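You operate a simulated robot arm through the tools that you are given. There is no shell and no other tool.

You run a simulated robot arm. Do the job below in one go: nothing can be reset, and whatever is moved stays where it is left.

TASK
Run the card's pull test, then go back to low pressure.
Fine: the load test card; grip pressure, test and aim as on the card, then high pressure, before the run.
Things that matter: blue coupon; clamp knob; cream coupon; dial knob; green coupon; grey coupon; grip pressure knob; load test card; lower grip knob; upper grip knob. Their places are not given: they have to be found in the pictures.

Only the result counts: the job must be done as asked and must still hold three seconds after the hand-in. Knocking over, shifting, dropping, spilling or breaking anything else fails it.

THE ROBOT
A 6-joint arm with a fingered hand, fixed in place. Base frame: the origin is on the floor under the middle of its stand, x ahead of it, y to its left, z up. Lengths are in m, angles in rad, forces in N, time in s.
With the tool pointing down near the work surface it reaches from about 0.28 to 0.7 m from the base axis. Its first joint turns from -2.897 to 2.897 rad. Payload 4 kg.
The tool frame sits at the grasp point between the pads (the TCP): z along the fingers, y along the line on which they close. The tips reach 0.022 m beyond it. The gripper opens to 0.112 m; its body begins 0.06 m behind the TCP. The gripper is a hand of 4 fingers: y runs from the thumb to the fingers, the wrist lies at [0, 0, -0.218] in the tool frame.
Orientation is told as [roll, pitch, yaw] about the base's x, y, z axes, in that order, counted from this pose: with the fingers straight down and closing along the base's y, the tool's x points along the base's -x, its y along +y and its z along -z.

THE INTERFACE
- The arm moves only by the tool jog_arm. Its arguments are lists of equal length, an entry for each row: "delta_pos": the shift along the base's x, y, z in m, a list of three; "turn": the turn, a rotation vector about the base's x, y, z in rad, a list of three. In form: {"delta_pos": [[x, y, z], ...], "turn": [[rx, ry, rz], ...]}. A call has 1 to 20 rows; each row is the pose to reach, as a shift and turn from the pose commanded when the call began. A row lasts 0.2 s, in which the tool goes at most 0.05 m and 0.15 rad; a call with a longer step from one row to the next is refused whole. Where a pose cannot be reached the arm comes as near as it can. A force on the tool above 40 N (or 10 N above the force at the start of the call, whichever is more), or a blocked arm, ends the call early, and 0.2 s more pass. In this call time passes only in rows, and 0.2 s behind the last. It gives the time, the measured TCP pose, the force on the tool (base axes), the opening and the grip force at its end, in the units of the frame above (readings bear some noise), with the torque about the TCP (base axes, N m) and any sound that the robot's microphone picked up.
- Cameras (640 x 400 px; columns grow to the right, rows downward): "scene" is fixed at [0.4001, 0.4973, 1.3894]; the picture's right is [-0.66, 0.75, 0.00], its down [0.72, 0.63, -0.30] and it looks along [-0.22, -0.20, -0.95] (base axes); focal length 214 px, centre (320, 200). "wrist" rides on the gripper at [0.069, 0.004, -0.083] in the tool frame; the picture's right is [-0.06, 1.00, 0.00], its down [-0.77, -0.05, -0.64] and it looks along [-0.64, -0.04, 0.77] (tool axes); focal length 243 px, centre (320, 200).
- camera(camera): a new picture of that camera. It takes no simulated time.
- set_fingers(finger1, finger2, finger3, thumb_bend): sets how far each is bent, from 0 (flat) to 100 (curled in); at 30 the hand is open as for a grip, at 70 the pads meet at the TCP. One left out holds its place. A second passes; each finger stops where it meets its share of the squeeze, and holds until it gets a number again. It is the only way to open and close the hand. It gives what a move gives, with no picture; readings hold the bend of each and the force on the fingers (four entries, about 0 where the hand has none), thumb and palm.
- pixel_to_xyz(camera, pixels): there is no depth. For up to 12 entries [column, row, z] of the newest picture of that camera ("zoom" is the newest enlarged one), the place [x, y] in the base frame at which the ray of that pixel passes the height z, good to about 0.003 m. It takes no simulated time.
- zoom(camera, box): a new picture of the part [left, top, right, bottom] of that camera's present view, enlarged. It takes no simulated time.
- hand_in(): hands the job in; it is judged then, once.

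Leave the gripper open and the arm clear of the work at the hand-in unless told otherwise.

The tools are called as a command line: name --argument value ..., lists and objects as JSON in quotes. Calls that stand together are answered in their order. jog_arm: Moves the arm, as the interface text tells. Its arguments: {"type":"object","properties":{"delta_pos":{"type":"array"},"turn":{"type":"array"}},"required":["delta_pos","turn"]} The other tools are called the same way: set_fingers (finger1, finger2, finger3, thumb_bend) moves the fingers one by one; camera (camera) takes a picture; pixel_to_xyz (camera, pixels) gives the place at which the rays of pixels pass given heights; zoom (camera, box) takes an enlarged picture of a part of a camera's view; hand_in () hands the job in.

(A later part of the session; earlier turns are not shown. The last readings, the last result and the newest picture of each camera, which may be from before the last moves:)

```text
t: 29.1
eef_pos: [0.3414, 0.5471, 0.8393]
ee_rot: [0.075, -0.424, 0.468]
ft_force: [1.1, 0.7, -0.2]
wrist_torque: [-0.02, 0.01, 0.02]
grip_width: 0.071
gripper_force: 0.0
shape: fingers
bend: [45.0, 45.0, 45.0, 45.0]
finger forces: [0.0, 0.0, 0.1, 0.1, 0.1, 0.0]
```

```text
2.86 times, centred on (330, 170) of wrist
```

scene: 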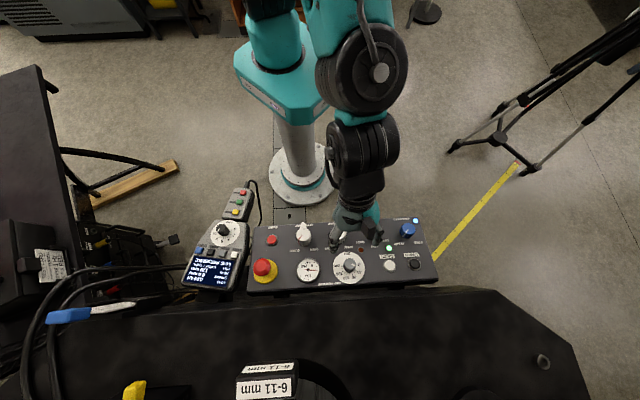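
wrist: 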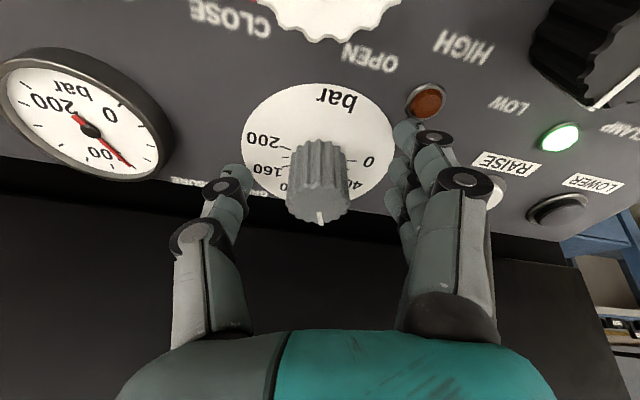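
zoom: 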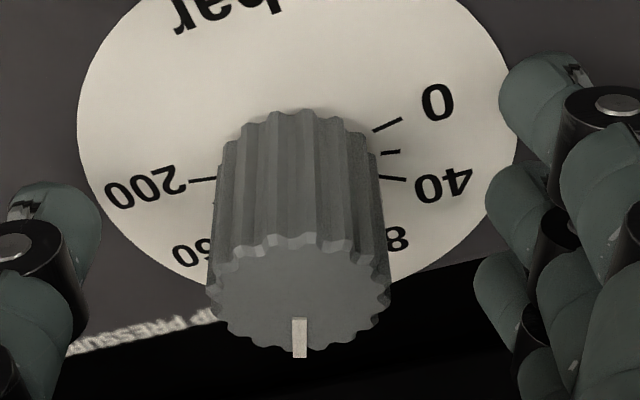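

The pointer has moved; I back off along the tool axis to verify from the scene camera.

jog_arm --delta_pos '[[-0.0133, -0.01, 0.0363], [-0.0266, -0.02, 0.0727], [-0.04, -0.03, 0.109], [-0.06, -0.06, 0.13]]' --turn '[[0, 0, 0], [0, 0, 0], [0, 0, 0], [0, 0, 0]]'

zoom --camera "scene" --box '[285, 230, 385, 300]'

camera --camera "scene"

camera --camera "wrist"

```text
t: 30.1
eef_pos: [0.2824, 0.4866, 0.9679]
ee_rot: [0.073, -0.422, 0.469]
ft_force: [0.7, 0.8, -0.7]
wrist_torque: [-0.02, 0.0, 0.01]
grip_width: 0.0706
gripper_force: 0.1
shape: fingers
bend: [45.0, 45.0, 45.0, 45.0]
finger forces: [0.0, 0.1, 0.1, 0.1, 0.1, 0.1]
```

```text
5.71 times, centred on (335, 265) of scene
```

zoom: 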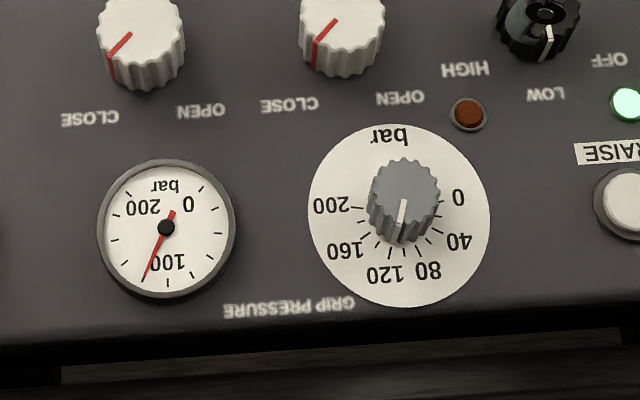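

```text
taken
```

scene: 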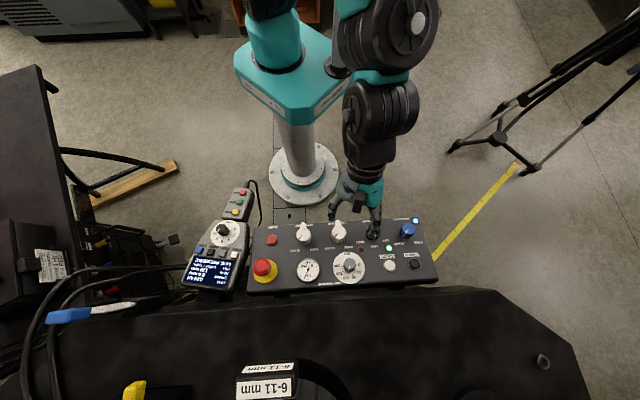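

```text
taken
```

wrist: 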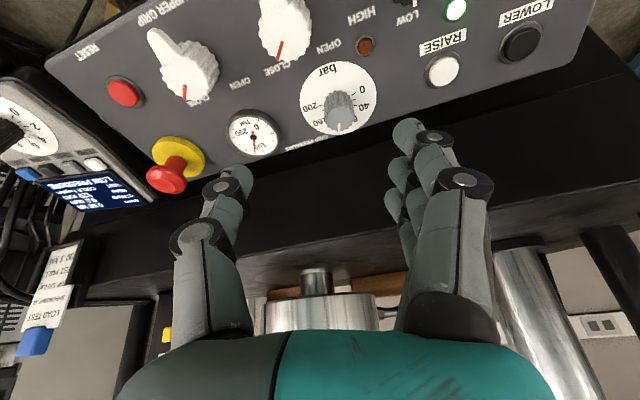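

Let me zoom tightly on the dial pointer and gauge to compare them.

zoom --camera "scene" --box '[325, 245, 375, 290]'

zoom --camera "scene" --box '[285, 250, 335, 290]'

zoom --camera "wrist" --box '[210, 50, 400, 170]'

```text
8.89 times, centred on (350, 268) of scene
```

zoom: 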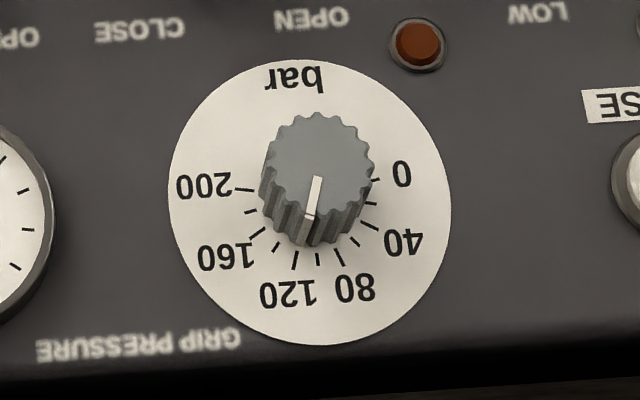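

```text
10.00 times, centred on (310, 270) of scene
```

zoom: 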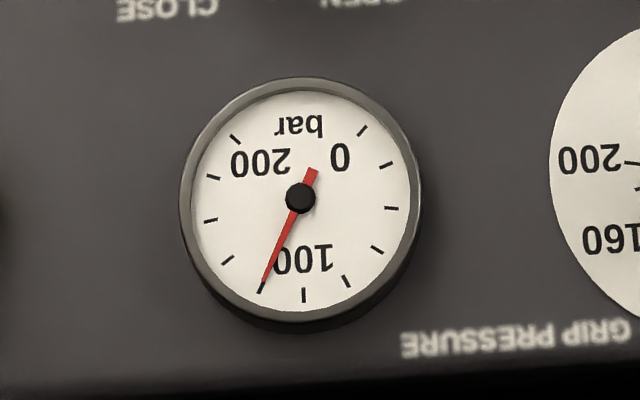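

```text
3.33 times, centred on (305, 110) of wrist
```

zoom: 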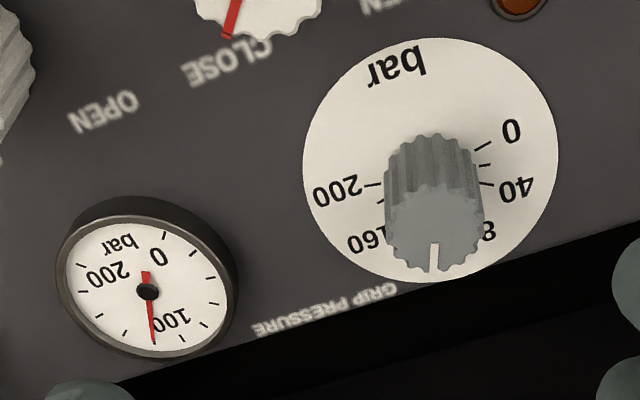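

The pointer sits exactly on 120 and the gauge agrees. Next is the handset: I move over in front of it with the hand aligned to its heading, for a closer look.

jog_arm --delta_pos '[[0.011, -0.044, 0.01], [0.022, -0.088, 0.02], [0.033, -0.132, 0.03], [0.044, -0.176, 0.03], [0.055, -0.22, 0.03], [0.066, -0.264, 0.03], [0.078, -0.307, 0.03]]' --turn '[[-0.02, 0.0155, 0.008], [-0.04, 0.031, 0.016], [-0.06, 0.0464, 0.024], [-0.08, 0.062, 0.032], [-0.1, 0.0774, 0.04], [-0.12, 0.093, 0.048], [-0.14, 0.1083, 0.0559]]'

camera --camera "wrist"

camera --camera "scene"

```text
t: 31.7
eef_pos: [0.3595, 0.1765, 0.9985]
ee_rot: [-0.001, -0.259, 0.551]
ft_force: [-0.2, 1.1, -0.1]
wrist_torque: [-0.01, 0.02, 0.01]
grip_width: 0.0708
gripper_force: 0.0
shape: fingers
bend: [45.0, 45.0, 45.0, 45.0]
finger forces: [0.0, 0.0, 0.1, 0.1, 0.0, 0.0]
```

```text
taken
```

wrist: 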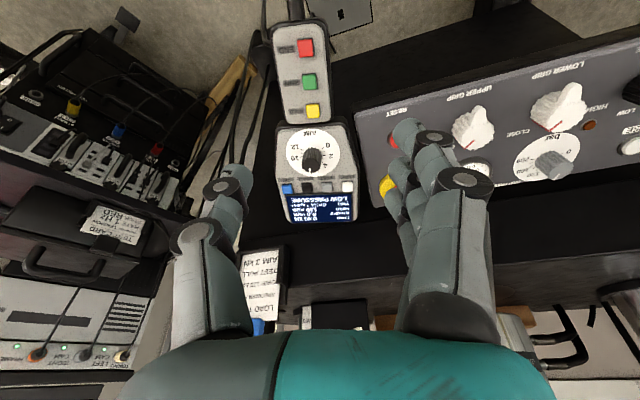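

```text
taken
```

scene: 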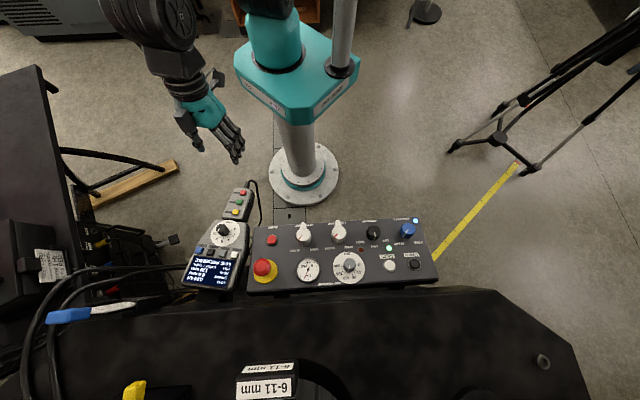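

A good view of the handset at (315,165). I zoom in for key, knob and display details.

zoom --camera "wrist" --box '[255, 110, 375, 235]'

zoom --camera "wrist" --box '[255, 10, 345, 130]'

zoom --camera "scene" --box '[185, 235, 245, 295]'

zoom --camera "scene" --box '[215, 180, 265, 225]'

zoom --camera "scene" --box '[200, 215, 250, 260]'

```text
3.20 times, centred on (315, 172) of wrist
```

zoom: 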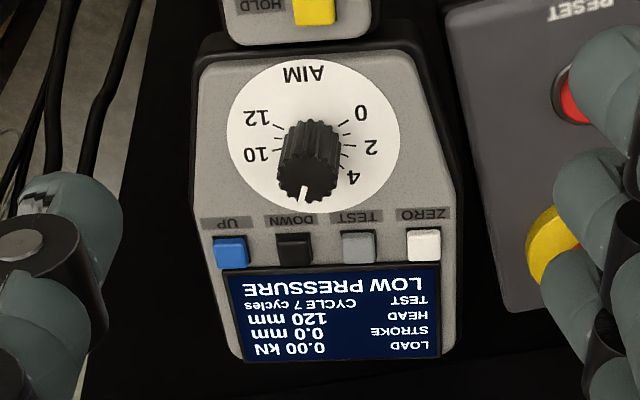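

```text
3.33 times, centred on (300, 70) of wrist
```

zoom: 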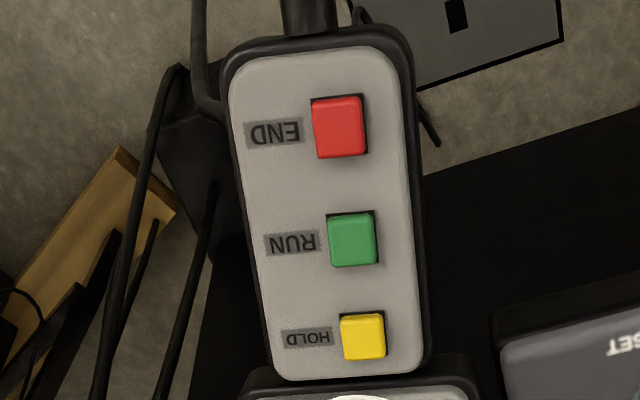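

```text
6.67 times, centred on (215, 265) of scene
```

zoom: 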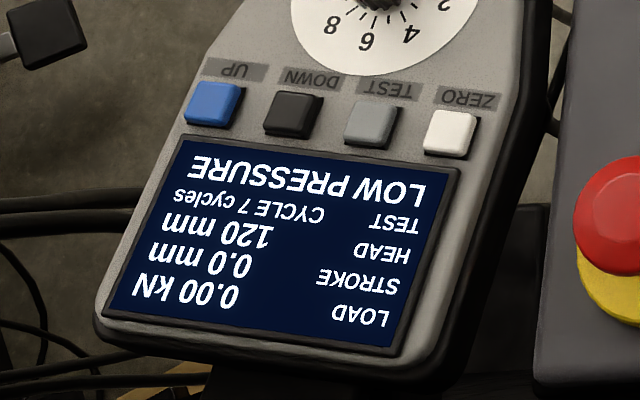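

```text
8.89 times, centred on (240, 202) of scene
```

zoom: 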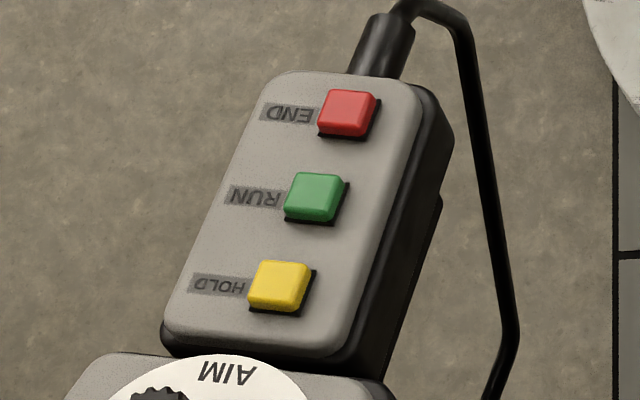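

```text
8.89 times, centred on (225, 238) of scene
```

zoom: 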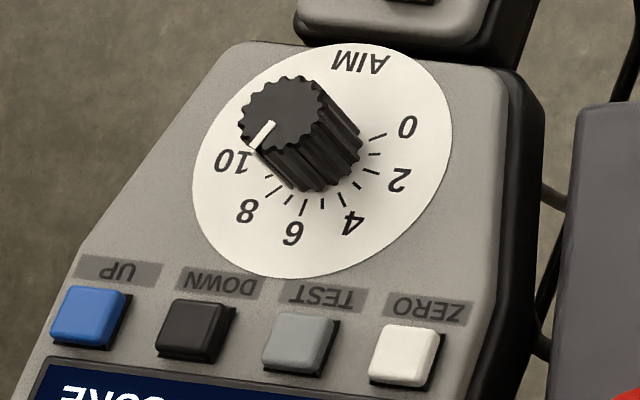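

I triangulate the keys and AIM knob from this closer view.

pixel_to_xyz --camera "wrist" --pixels '[[326.6, 186.6, 0.78], [326.6, 186.6, 0.86], [287.5, 188.1, 0.78], [287.5, 188.1, 0.86], [347.5, 185.9, 0.78], [347.5, 185.9, 0.86], [311.3, 166.6, 0.78], [311.3, 166.6, 0.86], [309.6, 82, 0.75], [309.6, 82, 0.83], [312.8, 152.8, 0.78], [312.8, 152.8, 0.86]]'

pixel_to_xyz --camera "scene" --pixels '[[222.65, 253.6, 0.78], [222.65, 253.6, 0.86], [199.1, 250.45, 0.78], [199.1, 250.45, 0.86], [234.5, 254.8, 0.78], [234.5, 254.8, 0.86], [220.8, 227.6, 0.78], [220.8, 227.6, 0.86], [239.4, 202.05, 0.75], [239.4, 202.05, 0.83], [225.2, 233, 0.78], [225.2, 233, 0.86]]'

```text
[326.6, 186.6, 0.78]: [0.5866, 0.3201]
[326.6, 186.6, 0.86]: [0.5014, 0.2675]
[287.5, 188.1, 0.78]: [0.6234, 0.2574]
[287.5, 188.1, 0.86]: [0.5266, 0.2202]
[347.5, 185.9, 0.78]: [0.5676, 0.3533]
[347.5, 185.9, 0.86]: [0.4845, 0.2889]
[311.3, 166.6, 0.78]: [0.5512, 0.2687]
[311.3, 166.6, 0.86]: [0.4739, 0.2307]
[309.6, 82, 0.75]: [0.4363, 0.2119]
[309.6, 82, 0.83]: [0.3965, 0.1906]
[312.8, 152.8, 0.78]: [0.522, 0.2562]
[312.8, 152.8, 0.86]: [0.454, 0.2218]
```

```text
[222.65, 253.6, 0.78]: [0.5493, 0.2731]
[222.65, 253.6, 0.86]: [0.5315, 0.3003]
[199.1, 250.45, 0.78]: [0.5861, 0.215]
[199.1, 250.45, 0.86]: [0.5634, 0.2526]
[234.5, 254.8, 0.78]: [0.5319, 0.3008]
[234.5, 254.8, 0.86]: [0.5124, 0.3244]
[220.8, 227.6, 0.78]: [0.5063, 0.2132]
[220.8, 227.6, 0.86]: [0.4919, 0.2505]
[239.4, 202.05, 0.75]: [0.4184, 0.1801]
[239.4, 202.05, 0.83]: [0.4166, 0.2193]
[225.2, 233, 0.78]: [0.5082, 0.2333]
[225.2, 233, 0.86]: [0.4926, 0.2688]
```

TEST key is at about (0.5385, 0.289, 0.826), AIM knob top at (0.4955, 0.241, 0.838), RUN at (0.417, 0.200, 0.79). I try a pressing hand shape here in free air: thumb and middle pinched, outer fingers flat.

set_fingers --finger1 0 --finger2 72 --finger3 0 --thumb_bend 72

camera --camera "wrist"

zoom --camera "scene" --box '[130, 60, 290, 180]'

```text
t: 32.7
eef_pos: [0.3586, 0.1784, 0.9974]
ee_rot: [0.001, -0.261, 0.55]
ft_force: [0.1, -0.1, -0.3]
wrist_torque: [0.01, 0.01, -0.01]
grip_width: 0.0821
gripper_force: 0.1
shape: fingers
bend: [0.0, 71.0, 0.0, 71.0]
finger forces: [0.0, 0.1, 0.1, 0.0, 0.0, 0.1]
```

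```text
taken
```

wrist: 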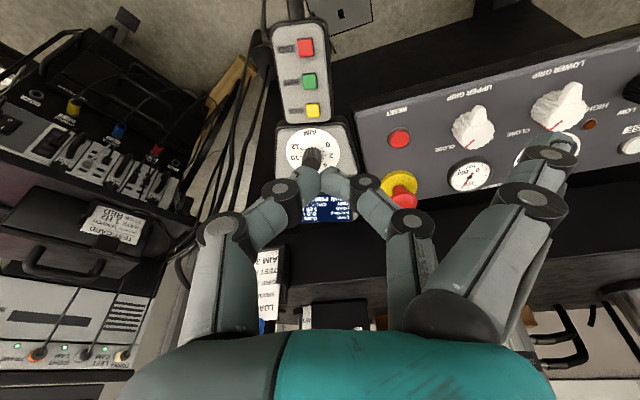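

```text
3.33 times, centred on (210, 120) of scene
```

zoom: 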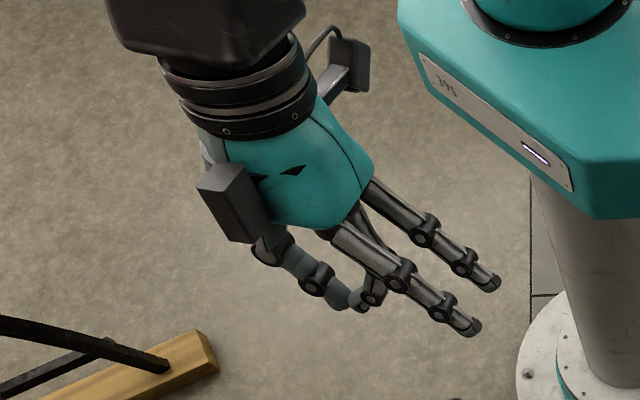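

Flat fingers stick far out, risky near the E-stop. A better press shape is one finger at 45 with the rest curled. I check which index is the finger nearest the camera.

set_fingers --finger1 45 --finger2 100 --finger3 100 --thumb_bend 100

camera --camera "wrist"

zoom --camera "scene" --box '[130, 60, 290, 180]'

```text
t: 33.7
eef_pos: [0.3592, 0.1782, 0.998]
ee_rot: [0.001, -0.261, 0.551]
ft_force: [-0.4, -0.5, 1.2]
wrist_torque: [0.02, 0.01, 0.01]
grip_width: 0.0325
gripper_force: 0.0
shape: fingers
bend: [45.0, 93.0, 100.0, 100.0]
finger forces: [0.1, 0.0, 0.1, 0.0, 0.0, 0.0]
```

```text
taken
```

wrist: 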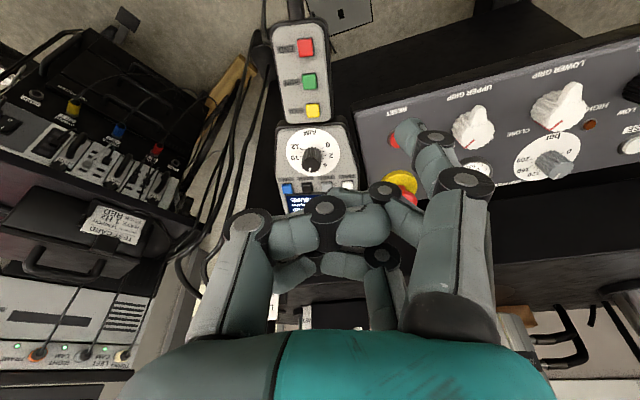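

```text
3.33 times, centred on (210, 120) of scene
```

zoom: 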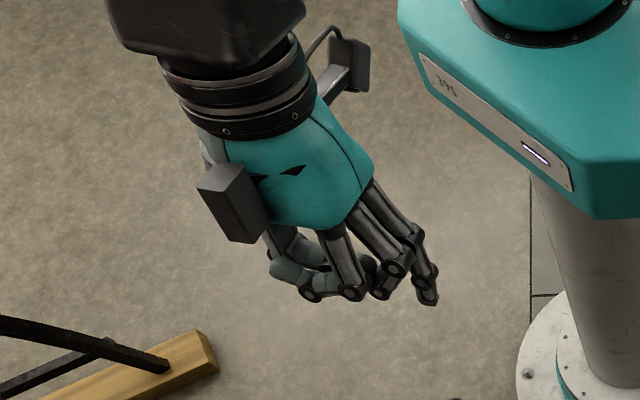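

Finger 1 is the near-camera finger. I will use it at 45 to press, with fingers 2 and 3 flat and the thumb curled. I also check where the card holder is, so as to stay clear.

set_fingers --finger1 45 --finger2 0 --finger3 0 --thumb_bend 100

camera --camera "wrist"

pixel_to_xyz --camera "wrist" --pixels '[[258, 327, 0.9], [258, 327, 1.0], [262, 255, 0.9], [262, 255, 0.95], [285, 255, 0.9], [285, 255, 0.95], [320, 235, 0.95]]'

pixel_to_xyz --camera "scene" --pixels '[[65, 316, 0.9], [65, 316, 1.0], [153, 303, 0.9], [153, 303, 1.0], [128, 305, 0.9], [128, 305, 0.95]]'

```text
t: 34.7
eef_pos: [0.358, 0.1783, 0.9969]
ee_rot: [-0.001, -0.26, 0.55]
ft_force: [0.0, -0.2, -0.7]
wrist_torque: [0.0, -0.02, 0.03]
grip_width: 0.0327
gripper_force: 0.0
shape: fingers
bend: [45.0, 0.0, 0.0, 100.0]
finger forces: [0.0, 0.0, 0.0, 0.0, 0.0, 0.0]
```

```text
taken
```

wrist: 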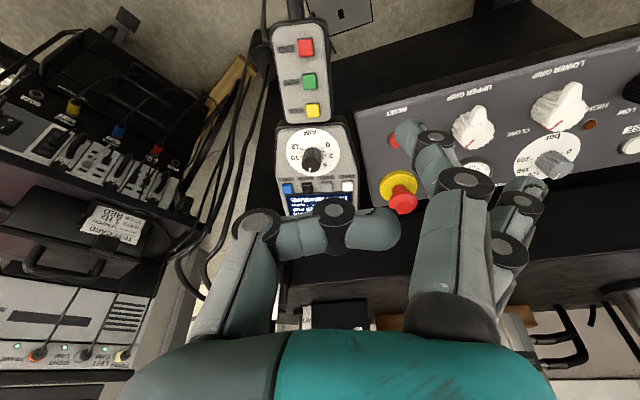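

```text
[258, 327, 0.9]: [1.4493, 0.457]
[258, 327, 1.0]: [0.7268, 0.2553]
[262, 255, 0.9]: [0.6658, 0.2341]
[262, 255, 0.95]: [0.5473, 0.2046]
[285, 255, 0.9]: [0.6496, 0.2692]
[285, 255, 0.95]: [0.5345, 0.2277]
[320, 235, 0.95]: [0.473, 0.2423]
```

```text
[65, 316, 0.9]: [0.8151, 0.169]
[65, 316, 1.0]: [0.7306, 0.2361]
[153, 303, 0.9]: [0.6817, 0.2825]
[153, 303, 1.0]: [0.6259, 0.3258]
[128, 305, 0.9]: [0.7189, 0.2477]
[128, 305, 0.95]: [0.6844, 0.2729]
```

The card holder starts around (0.65, 0.27), about 9 cm beyond the keys, so there's room. I move to hover about 5 cm above the TEST key.

jog_arm --delta_pos '[[0.0408, 0.0169, 0], [0.0816, 0.0338, 0], [0.1224, 0.0508, 0], [0.1632, 0.0677, -0.01], [0.204, 0.0846, -0.02], [0.204, 0.0846, -0.06], [0.204, 0.0846, -0.0952]]' --turn '[[0, 0, 0], [0, 0, 0], [0, 0, 0], [0, 0, 0], [0, 0, 0], [0, 0, 0], [0, 0, 0]]'

camera --camera "wrist"

zoom --camera "scene" --box '[140, 180, 300, 300]'

```text
t: 36.3
eef_pos: [0.5644, 0.2674, 0.9044]
ee_rot: [0.0, -0.261, 0.549]
ft_force: [-0.3, -0.6, 0.6]
wrist_torque: [0.01, -0.02, -0.02]
grip_width: 0.0331
gripper_force: 0.1
shape: fingers
bend: [45.0, 0.0, 0.0, 100.0]
finger forces: [0.0, 0.0, 0.0, 0.1, 0.0, 0.0]
```

```text
taken
```

wrist: 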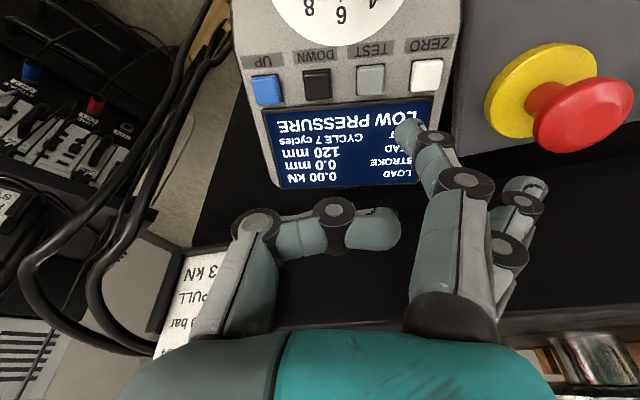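

```text
3.33 times, centred on (220, 240) of scene
```

zoom: 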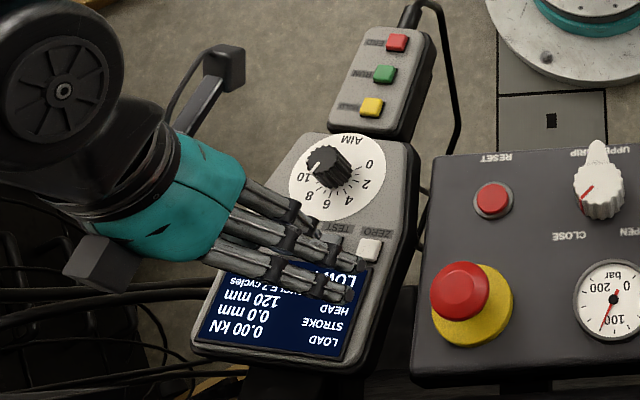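

My TEST key estimate projects exactly onto its pixel (371,78). I shift slightly and advance 3.5 cm, then check the fingertip against the key.

jog_arm --delta_pos '[[0.002, -0.004, -0.012], [0.0058, -0.0021, -0.0352]]' --turn '[[0, 0, 0], [0, 0, 0]]'

camera --camera "wrist"

zoom --camera "scene" --box '[180, 210, 280, 290]'

```text
t: 36.9
eef_pos: [0.5708, 0.2664, 0.8683]
ee_rot: [0.0, -0.261, 0.55]
ft_force: [0.7, 0.4, 0.2]
wrist_torque: [0.0, 0.02, -0.02]
grip_width: 0.0326
gripper_force: 0.1
shape: fingers
bend: [45.0, 0.0, 0.0, 100.0]
finger forces: [0.0, 0.2, 0.1, 0.1, 0.1, 0.1]
```

```text
taken
```

wrist: 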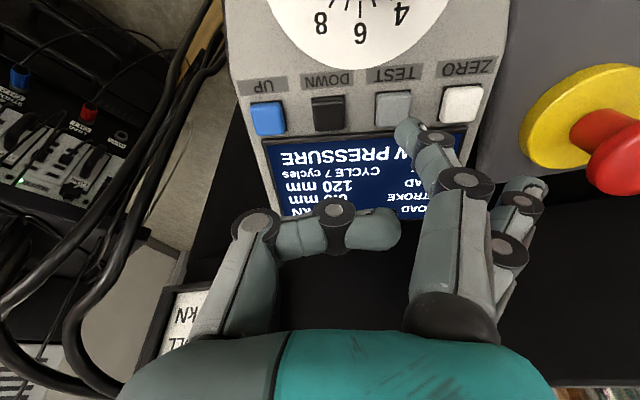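

```text
5.00 times, centred on (230, 250) of scene
```

zoom: 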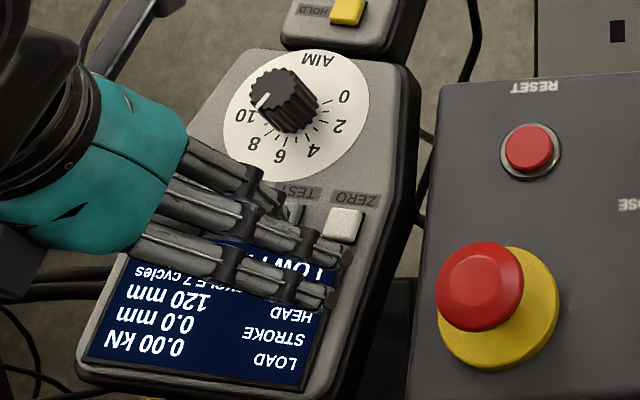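

The tip is lined up; about 15 mm remain. I advance 12 mm more and look again.

jog_arm --delta_pos '[[0.0013, 0.0008, -0.0058], [0.0026, 0.0016, -0.0116]]' --turn '[[0, 0, 0], [0, 0, 0]]'

zoom --camera "wrist" --box '[320, 70, 500, 180]'

zoom --camera "scene" --box '[190, 230, 260, 275]'

```text
t: 37.5
eef_pos: [0.5735, 0.2655, 0.8564]
ee_rot: [0.0, -0.262, 0.55]
ft_force: [-1.7, -1.8, 4.2]
wrist_torque: [0.11, 0.14, 0.11]
grip_width: 0.0329
gripper_force: 2.3
shape: fingers
bend: [44.0, 0.0, 0.0, 100.0]
finger forces: [3.9, 0.1, 0.0, 0.0, 0.0, 0.1]
heard: click
```

```text
3.56 times, centred on (410, 125) of wrist
```

zoom: 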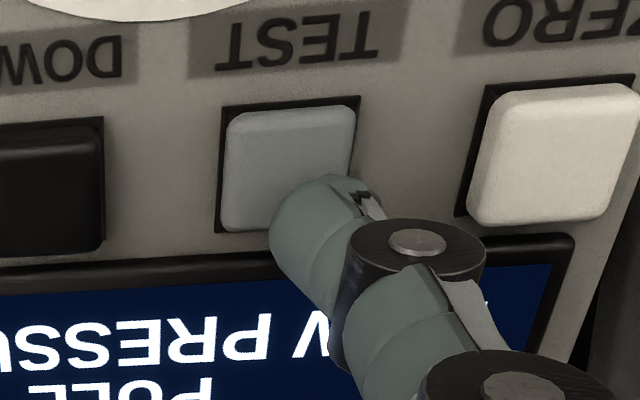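

```text
8.89 times, centred on (225, 252) of scene
```

zoom: 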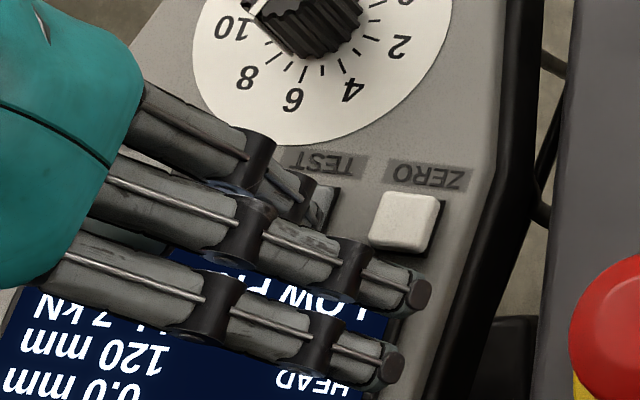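

A click was heard and the display now shows "PULL". I back off 5 cm and read the display.

jog_arm --delta_pos '[[-0.0044, -0.0027, 0.0193], [-0.011, -0.0067, 0.0483], [-0.02, -0.012, 0.08]]' --turn '[[0, 0, 0], [0, 0, 0], [0, 0, 0]]'

zoom --camera "scene" --box '[180, 220, 260, 295]'

camera --camera "wrist"

```text
t: 38.3
eef_pos: [0.5528, 0.2494, 0.9404]
ee_rot: [0.0, -0.259, 0.55]
ft_force: [-0.4, 0.1, 0.4]
wrist_torque: [-0.02, 0.04, 0.01]
grip_width: 0.0329
gripper_force: 0.0
shape: fingers
bend: [45.0, 0.0, 0.0, 100.0]
finger forces: [0.1, 0.0, 0.0, 0.1, 0.0, 0.1]
```

```text
5.33 times, centred on (220, 258) of scene
```

zoom: 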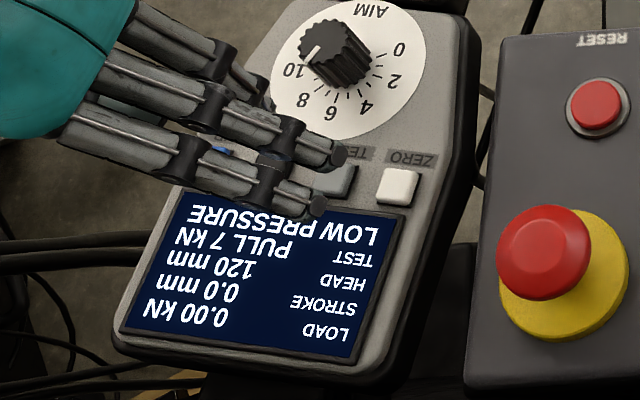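

```text
taken
```

wrist: 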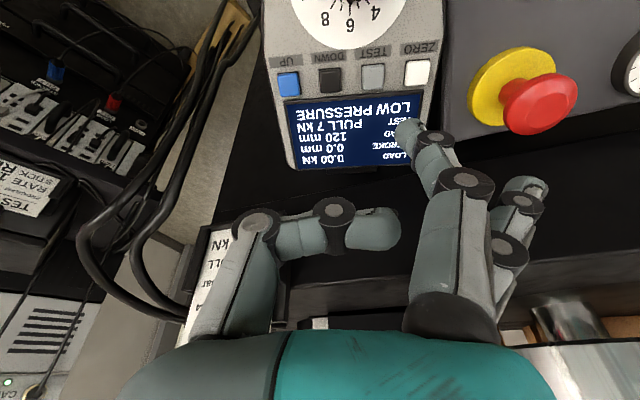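

Display: TEST PULL 7 kN. Now the AIM knob must go from 7 to 3, counter-clockwise about 80°. I open the fingers to 45 and move above the AIM knob, pre-rotated by -0.7 rad.

set_fingers --finger1 45 --finger2 45 --finger3 45 --thumb_bend 45

jog_arm --delta_pos '[[-0.0144, -0.0033, 0], [-0.0288, -0.0066, 0], [-0.0432, -0.0099, 0], [-0.0576, -0.0132, 0], [-0.072, -0.0165, -0.02]]' --turn '[[0.0292, 0.0156, -0.136], [0.0584, 0.0312, -0.272], [0.0876, 0.0468, -0.408], [0.1168, 0.0624, -0.544], [0.146, 0.078, -0.68]]'

camera --camera "wrist"

zoom --camera "scene" --box '[140, 160, 300, 280]'

```text
t: 39.3
eef_pos: [0.5535, 0.2499, 0.9413]
ee_rot: [0.0, -0.26, 0.551]
ft_force: [-0.5, -0.1, 0.0]
wrist_torque: [-0.01, 0.01, 0.0]
grip_width: 0.0714
gripper_force: 0.0
shape: fingers
bend: [45.0, 45.0, 45.0, 45.0]
finger forces: [0.1, 0.0, 0.1, 0.0, 0.0, 0.1]
```

```text
t: 40.5
eef_pos: [0.4807, 0.2342, 0.9175]
ee_rot: [0.16, -0.212, -0.172]
ft_force: [-0.2, 0.0, -0.1]
wrist_torque: [-0.01, -0.02, 0.02]
grip_width: 0.0711
gripper_force: 0.1
shape: fingers
bend: [45.0, 45.0, 45.0, 45.0]
finger forces: [0.0, 0.0, 0.0, 0.0, 0.0, 0.1]
```

```text
taken
```

wrist: 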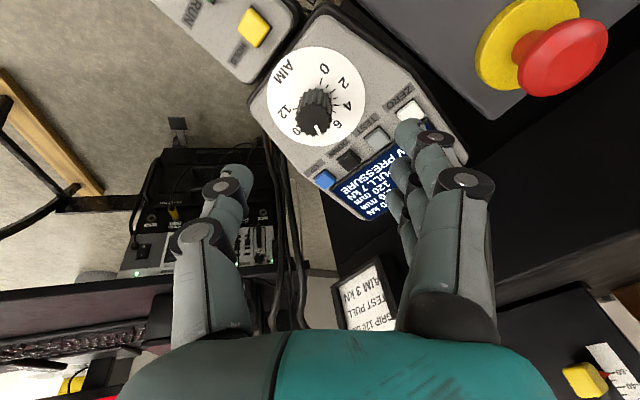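

```text
3.33 times, centred on (220, 220) of scene
```

zoom: 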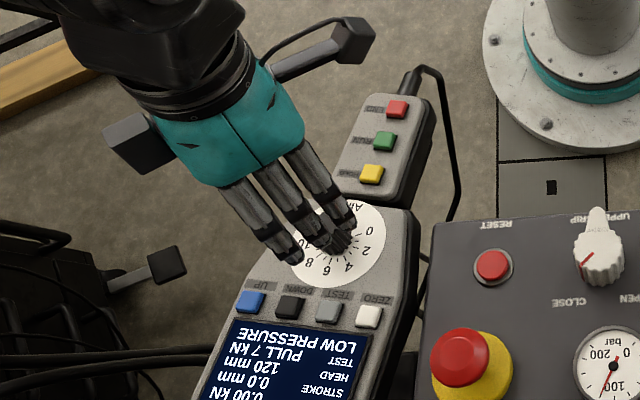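

The knob top appears at about (312,121), matching my estimate. I advance 6 cm with a small lateral correction.

jog_arm --delta_pos '[[0.003, 0.0, -0.03], [0.01, 0.004, -0.0592]]' --turn '[[0, 0, 0], [0, 0, 0]]'

camera --camera "wrist"

zoom --camera "scene" --box '[180, 190, 260, 250]'

```text
t: 41.1
eef_pos: [0.4901, 0.2378, 0.8556]
ee_rot: [0.16, -0.213, -0.171]
ft_force: [-0.4, 0.0, 0.7]
wrist_torque: [-0.03, 0.01, -0.01]
grip_width: 0.0712
gripper_force: 0.0
shape: fingers
bend: [45.0, 45.0, 45.0, 45.0]
finger forces: [0.1, 0.0, 0.1, 0.0, 0.0, 0.0]
```

```text
taken
```

wrist: 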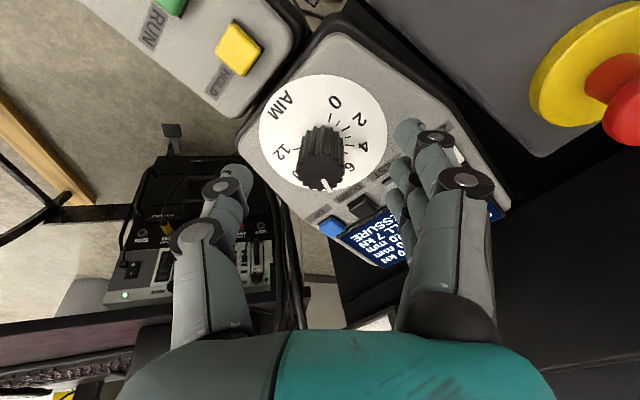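

```text
6.67 times, centred on (220, 220) of scene
```

zoom: 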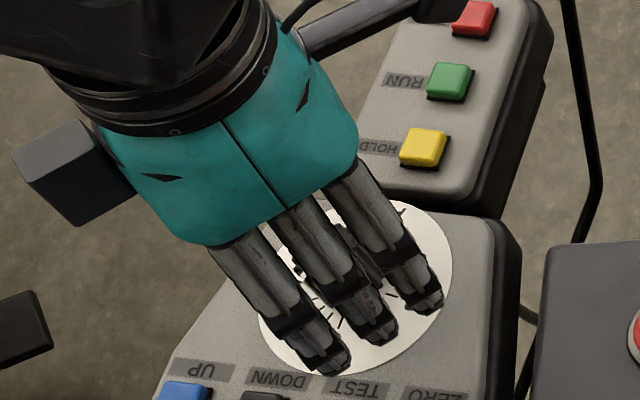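

Outer fingers would come close to the TEST key, so I flatten fingers 1 and 3, then advance the final 2.2 cm.

set_fingers --finger1 0 --finger2 45 --finger3 0 --thumb_bend 45

jog_arm --delta_pos '[[0.0026, 0.0013, -0.0109], [0.0052, 0.0027, -0.0218]]' --turn '[[0, 0, 0], [0, 0, 0]]'

camera --camera "wrist"

zoom --camera "scene" --box '[180, 190, 280, 290]'

```text
t: 42.1
eef_pos: [0.4899, 0.2383, 0.8566]
ee_rot: [0.161, -0.211, -0.169]
ft_force: [-0.5, -0.3, 0.2]
wrist_torque: [0.0, 0.02, 0.02]
grip_width: 0.1179
gripper_force: 0.1
shape: fingers
bend: [0.0, 45.0, 0.0, 45.0]
finger forces: [0.1, 0.0, 0.0, 0.1, 0.0, 0.1]
```

```text
t: 42.7
eef_pos: [0.497, 0.2411, 0.8346]
ee_rot: [0.162, -0.213, -0.169]
ft_force: [0.1, 0.4, 0.3]
wrist_torque: [0.02, -0.02, 0.03]
grip_width: 0.118
gripper_force: 0.1
shape: fingers
bend: [0.0, 45.0, 0.0, 45.0]
finger forces: [0.0, 0.0, 0.1, 0.0, 0.1, 0.0]
```

```text
taken
```

wrist: 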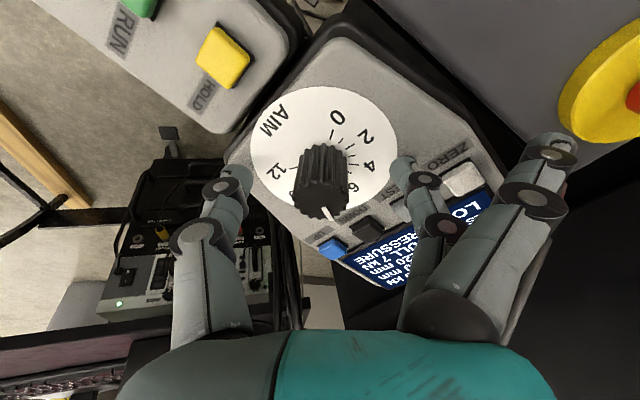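

```text
4.00 times, centred on (230, 240) of scene
```

zoom: 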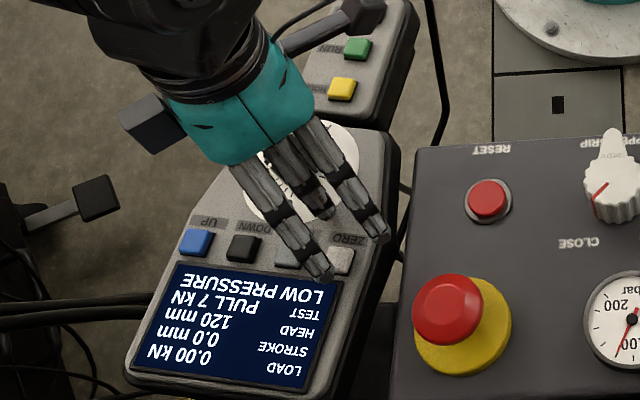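

The knob is centred at about (320,199). I close thumb and middle finger on it.

set_fingers --finger2 72 --thumb_bend 72

jog_arm --delta_pos '[[0, 0, 0], [0, 0, 0], [0, 0, 0]]' --turn '[[-0.0251, -0.0134, 0.1166], [-0.0502, -0.0268, 0.2332], [-0.0753, -0.0402, 0.35]]'

camera --camera "wrist"

zoom --camera "scene" --box '[180, 190, 280, 290]'

```text
t: 43.7
eef_pos: [0.4954, 0.2409, 0.8349]
ee_rot: [0.158, -0.21, -0.169]
ft_force: [1.9, -2.7, -4.9]
wrist_torque: [0.02, -0.02, 0.02]
grip_width: 0.0927
gripper_force: 7.7
shape: fingers
bend: [0.0, 64.0, 0.0, 66.0]
finger forces: [0.0, 6.4, 0.1, 0.1, 9.1, 0.1]
```

```text
t: 44.5
eef_pos: [0.4962, 0.2405, 0.8359]
ee_rot: [0.081, -0.248, 0.2]
ft_force: [3.0, -1.9, -9.4]
wrist_torque: [0.0, 0.01, 0.0]
grip_width: 0.093
gripper_force: 7.0
shape: fingers
bend: [0.0, 64.0, 0.0, 66.0]
finger forces: [0.1, 5.3, 0.0, 0.0, 9.1, 0.1]
```

```text
taken
```

wrist: 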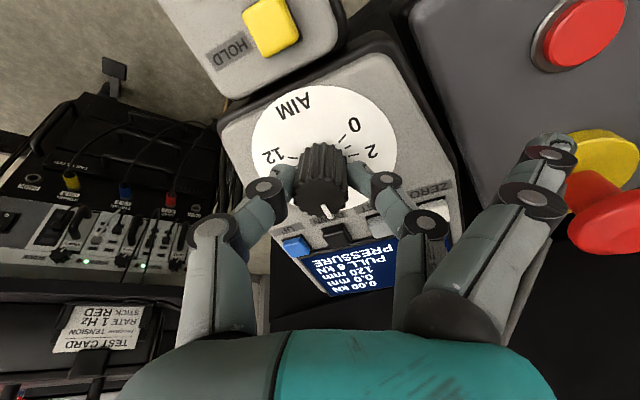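

```text
4.00 times, centred on (230, 240) of scene
```

zoom: 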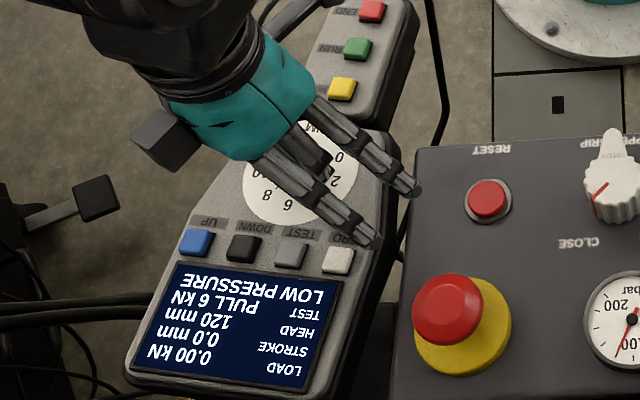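

Display now shows PULL 6 kN. I continue turning counter-clockwise by 0.7 rad.

jog_arm --delta_pos '[[0, 0, 0], [0, 0, 0], [0, 0, 0], [0, 0, 0], [0, 0, 0], [0, 0, 0]]' --turn '[[-0.0245, -0.0131, 0.1139], [-0.049, -0.0262, 0.2278], [-0.0735, -0.0393, 0.3417], [-0.098, -0.0524, 0.4556], [-0.1225, -0.0655, 0.5695], [-0.1463, -0.0784, 0.6804]]'

camera --camera "wrist"

zoom --camera "scene" --box '[180, 190, 280, 290]'

```text
t: 45.9
eef_pos: [0.4952, 0.2411, 0.8371]
ee_rot: [-0.086, -0.238, 0.924]
ft_force: [4.6, -1.2, -10.5]
wrist_torque: [0.02, 0.02, 0.0]
grip_width: 0.094
gripper_force: 7.5
shape: fingers
bend: [0.0, 65.0, 0.0, 66.0]
finger forces: [0.0, 5.2, 0.0, 0.0, 9.1, 0.1]
```

```text
taken
```

wrist: 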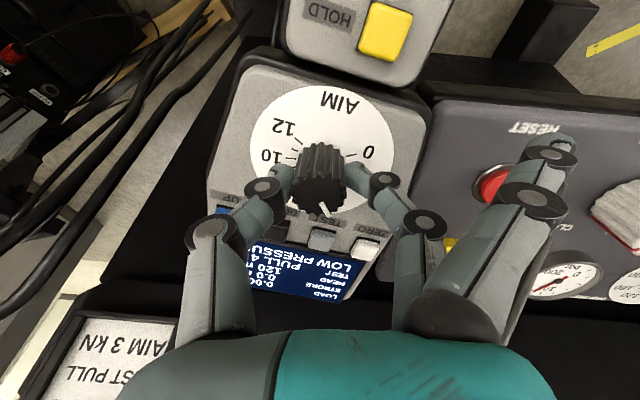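

```text
4.00 times, centred on (230, 240) of scene
```

zoom: 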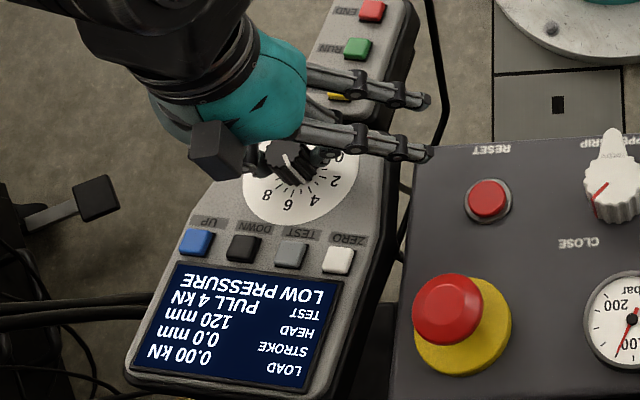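

PULL 4 kN now. About 0.35 rad more gives 3; I turn that.

jog_arm --delta_pos '[[0, 0, 0], [0, 0, 0], [0, 0, 0]]' --turn '[[-0.0244, -0.0131, 0.1134], [-0.0488, -0.0262, 0.2268], [-0.0711, -0.0381, 0.3305]]'

zoom --camera "scene" --box '[180, 190, 280, 290]'

camera --camera "wrist"

```text
t: 46.7
eef_pos: [0.4966, 0.2415, 0.8359]
ee_rot: [-0.153, -0.192, 1.269]
ft_force: [4.2, -4.8, -3.9]
wrist_torque: [-0.1, -0.02, -0.05]
grip_width: 0.0936
gripper_force: 7.8
shape: fingers
bend: [0.0, 65.0, 0.0, 66.0]
finger forces: [0.1, 5.6, 0.0, 0.1, 10.0, 0.0]
```

```text
4.00 times, centred on (230, 240) of scene
```

zoom: 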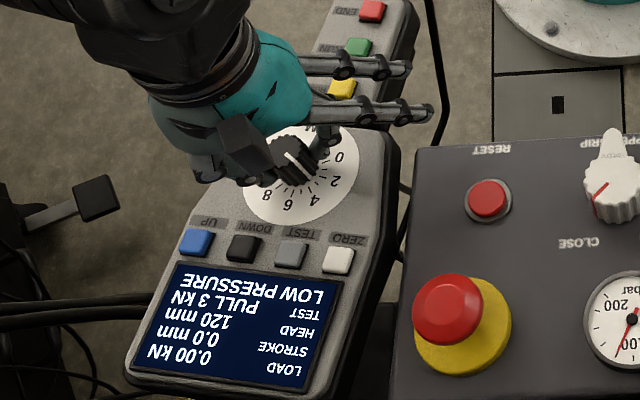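

```text
taken
```

wrist: 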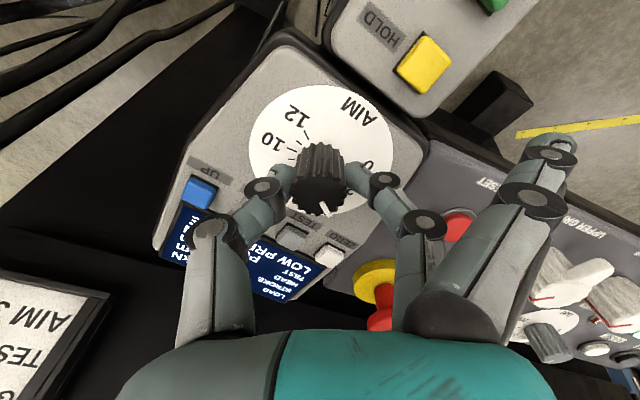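

Display shows PULL 3 kN. I release the knob, back off along the tool axis, and re-read.

set_fingers --finger2 45 --thumb_bend 45

jog_arm --delta_pos '[[-0.0093, -0.005, 0.0388], [-0.0186, -0.01, 0.0777], [-0.028, -0.015, 0.115]]' --turn '[[0, 0, 0], [0, 0, 0], [0, 0, 0]]'

zoom --camera "scene" --box '[180, 190, 280, 290]'

camera --camera "wrist"

```text
t: 47.7
eef_pos: [0.4944, 0.2432, 0.8368]
ee_rot: [-0.151, -0.194, 1.267]
ft_force: [-0.7, 0.3, 0.0]
wrist_torque: [-0.01, 0.02, 0.01]
grip_width: 0.1179
gripper_force: 0.0
shape: fingers
bend: [0.0, 45.0, 0.0, 45.0]
finger forces: [0.1, 0.1, 0.1, 0.0, 0.1, 0.0]
```

```text
t: 48.5
eef_pos: [0.4702, 0.2292, 0.9509]
ee_rot: [-0.151, -0.194, 1.267]
ft_force: [0.0, -0.4, 0.8]
wrist_torque: [-0.01, 0.02, -0.02]
grip_width: 0.1178
gripper_force: 0.1
shape: fingers
bend: [0.0, 45.0, 0.0, 45.0]
finger forces: [0.1, 0.0, 0.0, 0.0, 0.0, 0.0]
```

```text
4.00 times, centred on (230, 240) of scene
```

zoom: 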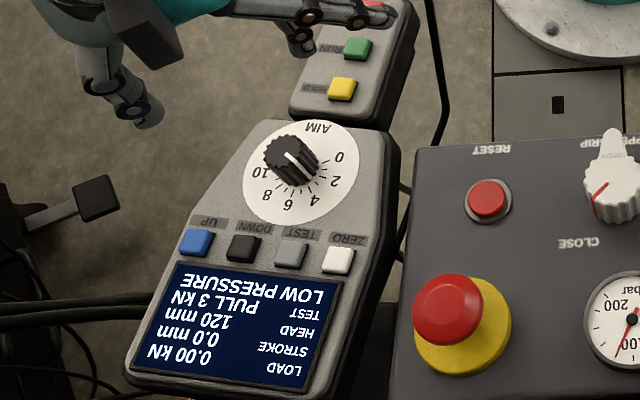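

```text
taken
```

wrist: 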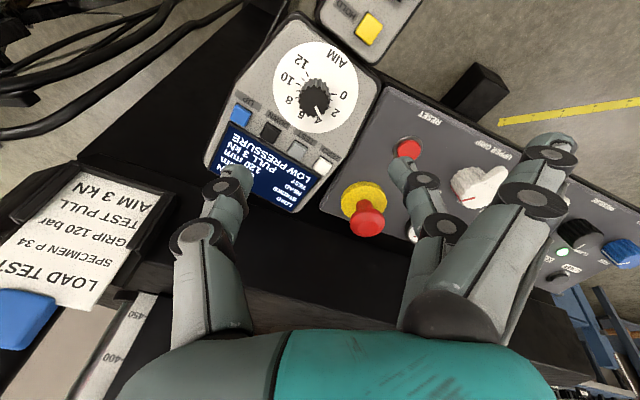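

Settings are done: 120 bar, PULL, 3 kN. Next is the black PRESSURE knob to HIGH. I set the fingers to 45 and travel above it, at about (0.235, 0.543, 0.818).

set_fingers --finger1 45 --finger2 45 --finger3 45 --thumb_bend 45

jog_arm --delta_pos '[[-0.0278, 0.0333, 0], [-0.0556, 0.0666, 0], [-0.0834, 0.0999, 0], [-0.1112, 0.1332, 0], [-0.139, 0.1665, 0], [-0.1668, 0.1998, 0], [-0.1946, 0.2331, 0], [-0.2224, 0.2664, 0], [-0.2503, 0.2998, 0], [-0.2503, 0.2998, -0.03]]' --turn '[[0.004, 0.001, 0.001], [0.008, 0.002, 0.002], [0.012, 0.004, 0.003], [0.016, 0.005, 0.004], [0.02, 0.006, 0.005], [0.024, 0.008, 0.006], [0.03, 0.01, 0.008], [0.036, 0.012, 0.009], [0.0424, 0.0133, 0.0106], [0.0424, 0.0133, 0.0106]]'

camera --camera "wrist"

camera --camera "scene"

```text
t: 49.5
eef_pos: [0.468, 0.2297, 0.951]
ee_rot: [-0.151, -0.193, 1.267]
ft_force: [-0.5, -0.3, -0.4]
wrist_torque: [0.0, 0.02, -0.02]
grip_width: 0.0716
gripper_force: 0.1
shape: fingers
bend: [45.0, 45.0, 45.0, 45.0]
finger forces: [0.1, 0.0, 0.0, 0.0, 0.0, 0.0]
```

```text
t: 51.7
eef_pos: [0.2185, 0.5265, 0.9184]
ee_rot: [-0.128, -0.233, 1.271]
ft_force: [-0.9, -0.1, 0.5]
wrist_torque: [0.0, -0.03, 0.01]
grip_width: 0.0714
gripper_force: 0.1
shape: fingers
bend: [45.0, 45.0, 45.0, 45.0]
finger forces: [0.1, 0.0, 0.0, 0.1, 0.0, 0.1]
```

```text
taken
```

wrist: 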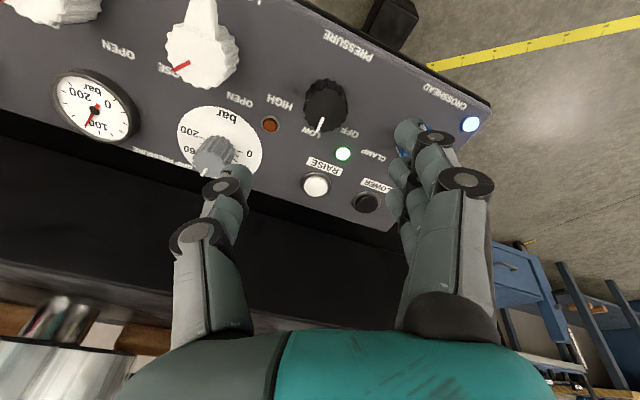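

```text
taken
```

scene: 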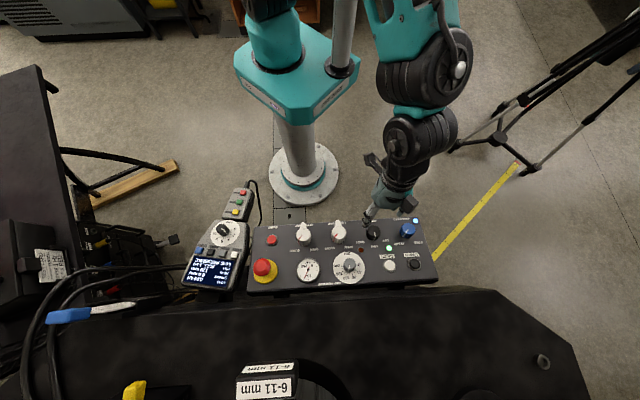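

The pressure knob is at about (326,105) in the wrist view. I zoom to measure its top centre.

zoom --camera "wrist" --box '[260, 50, 400, 160]'

```text
3.64 times, centred on (330, 105) of wrist
```

zoom: 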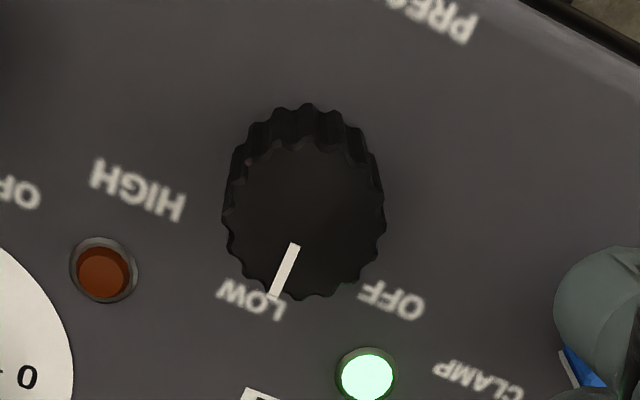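

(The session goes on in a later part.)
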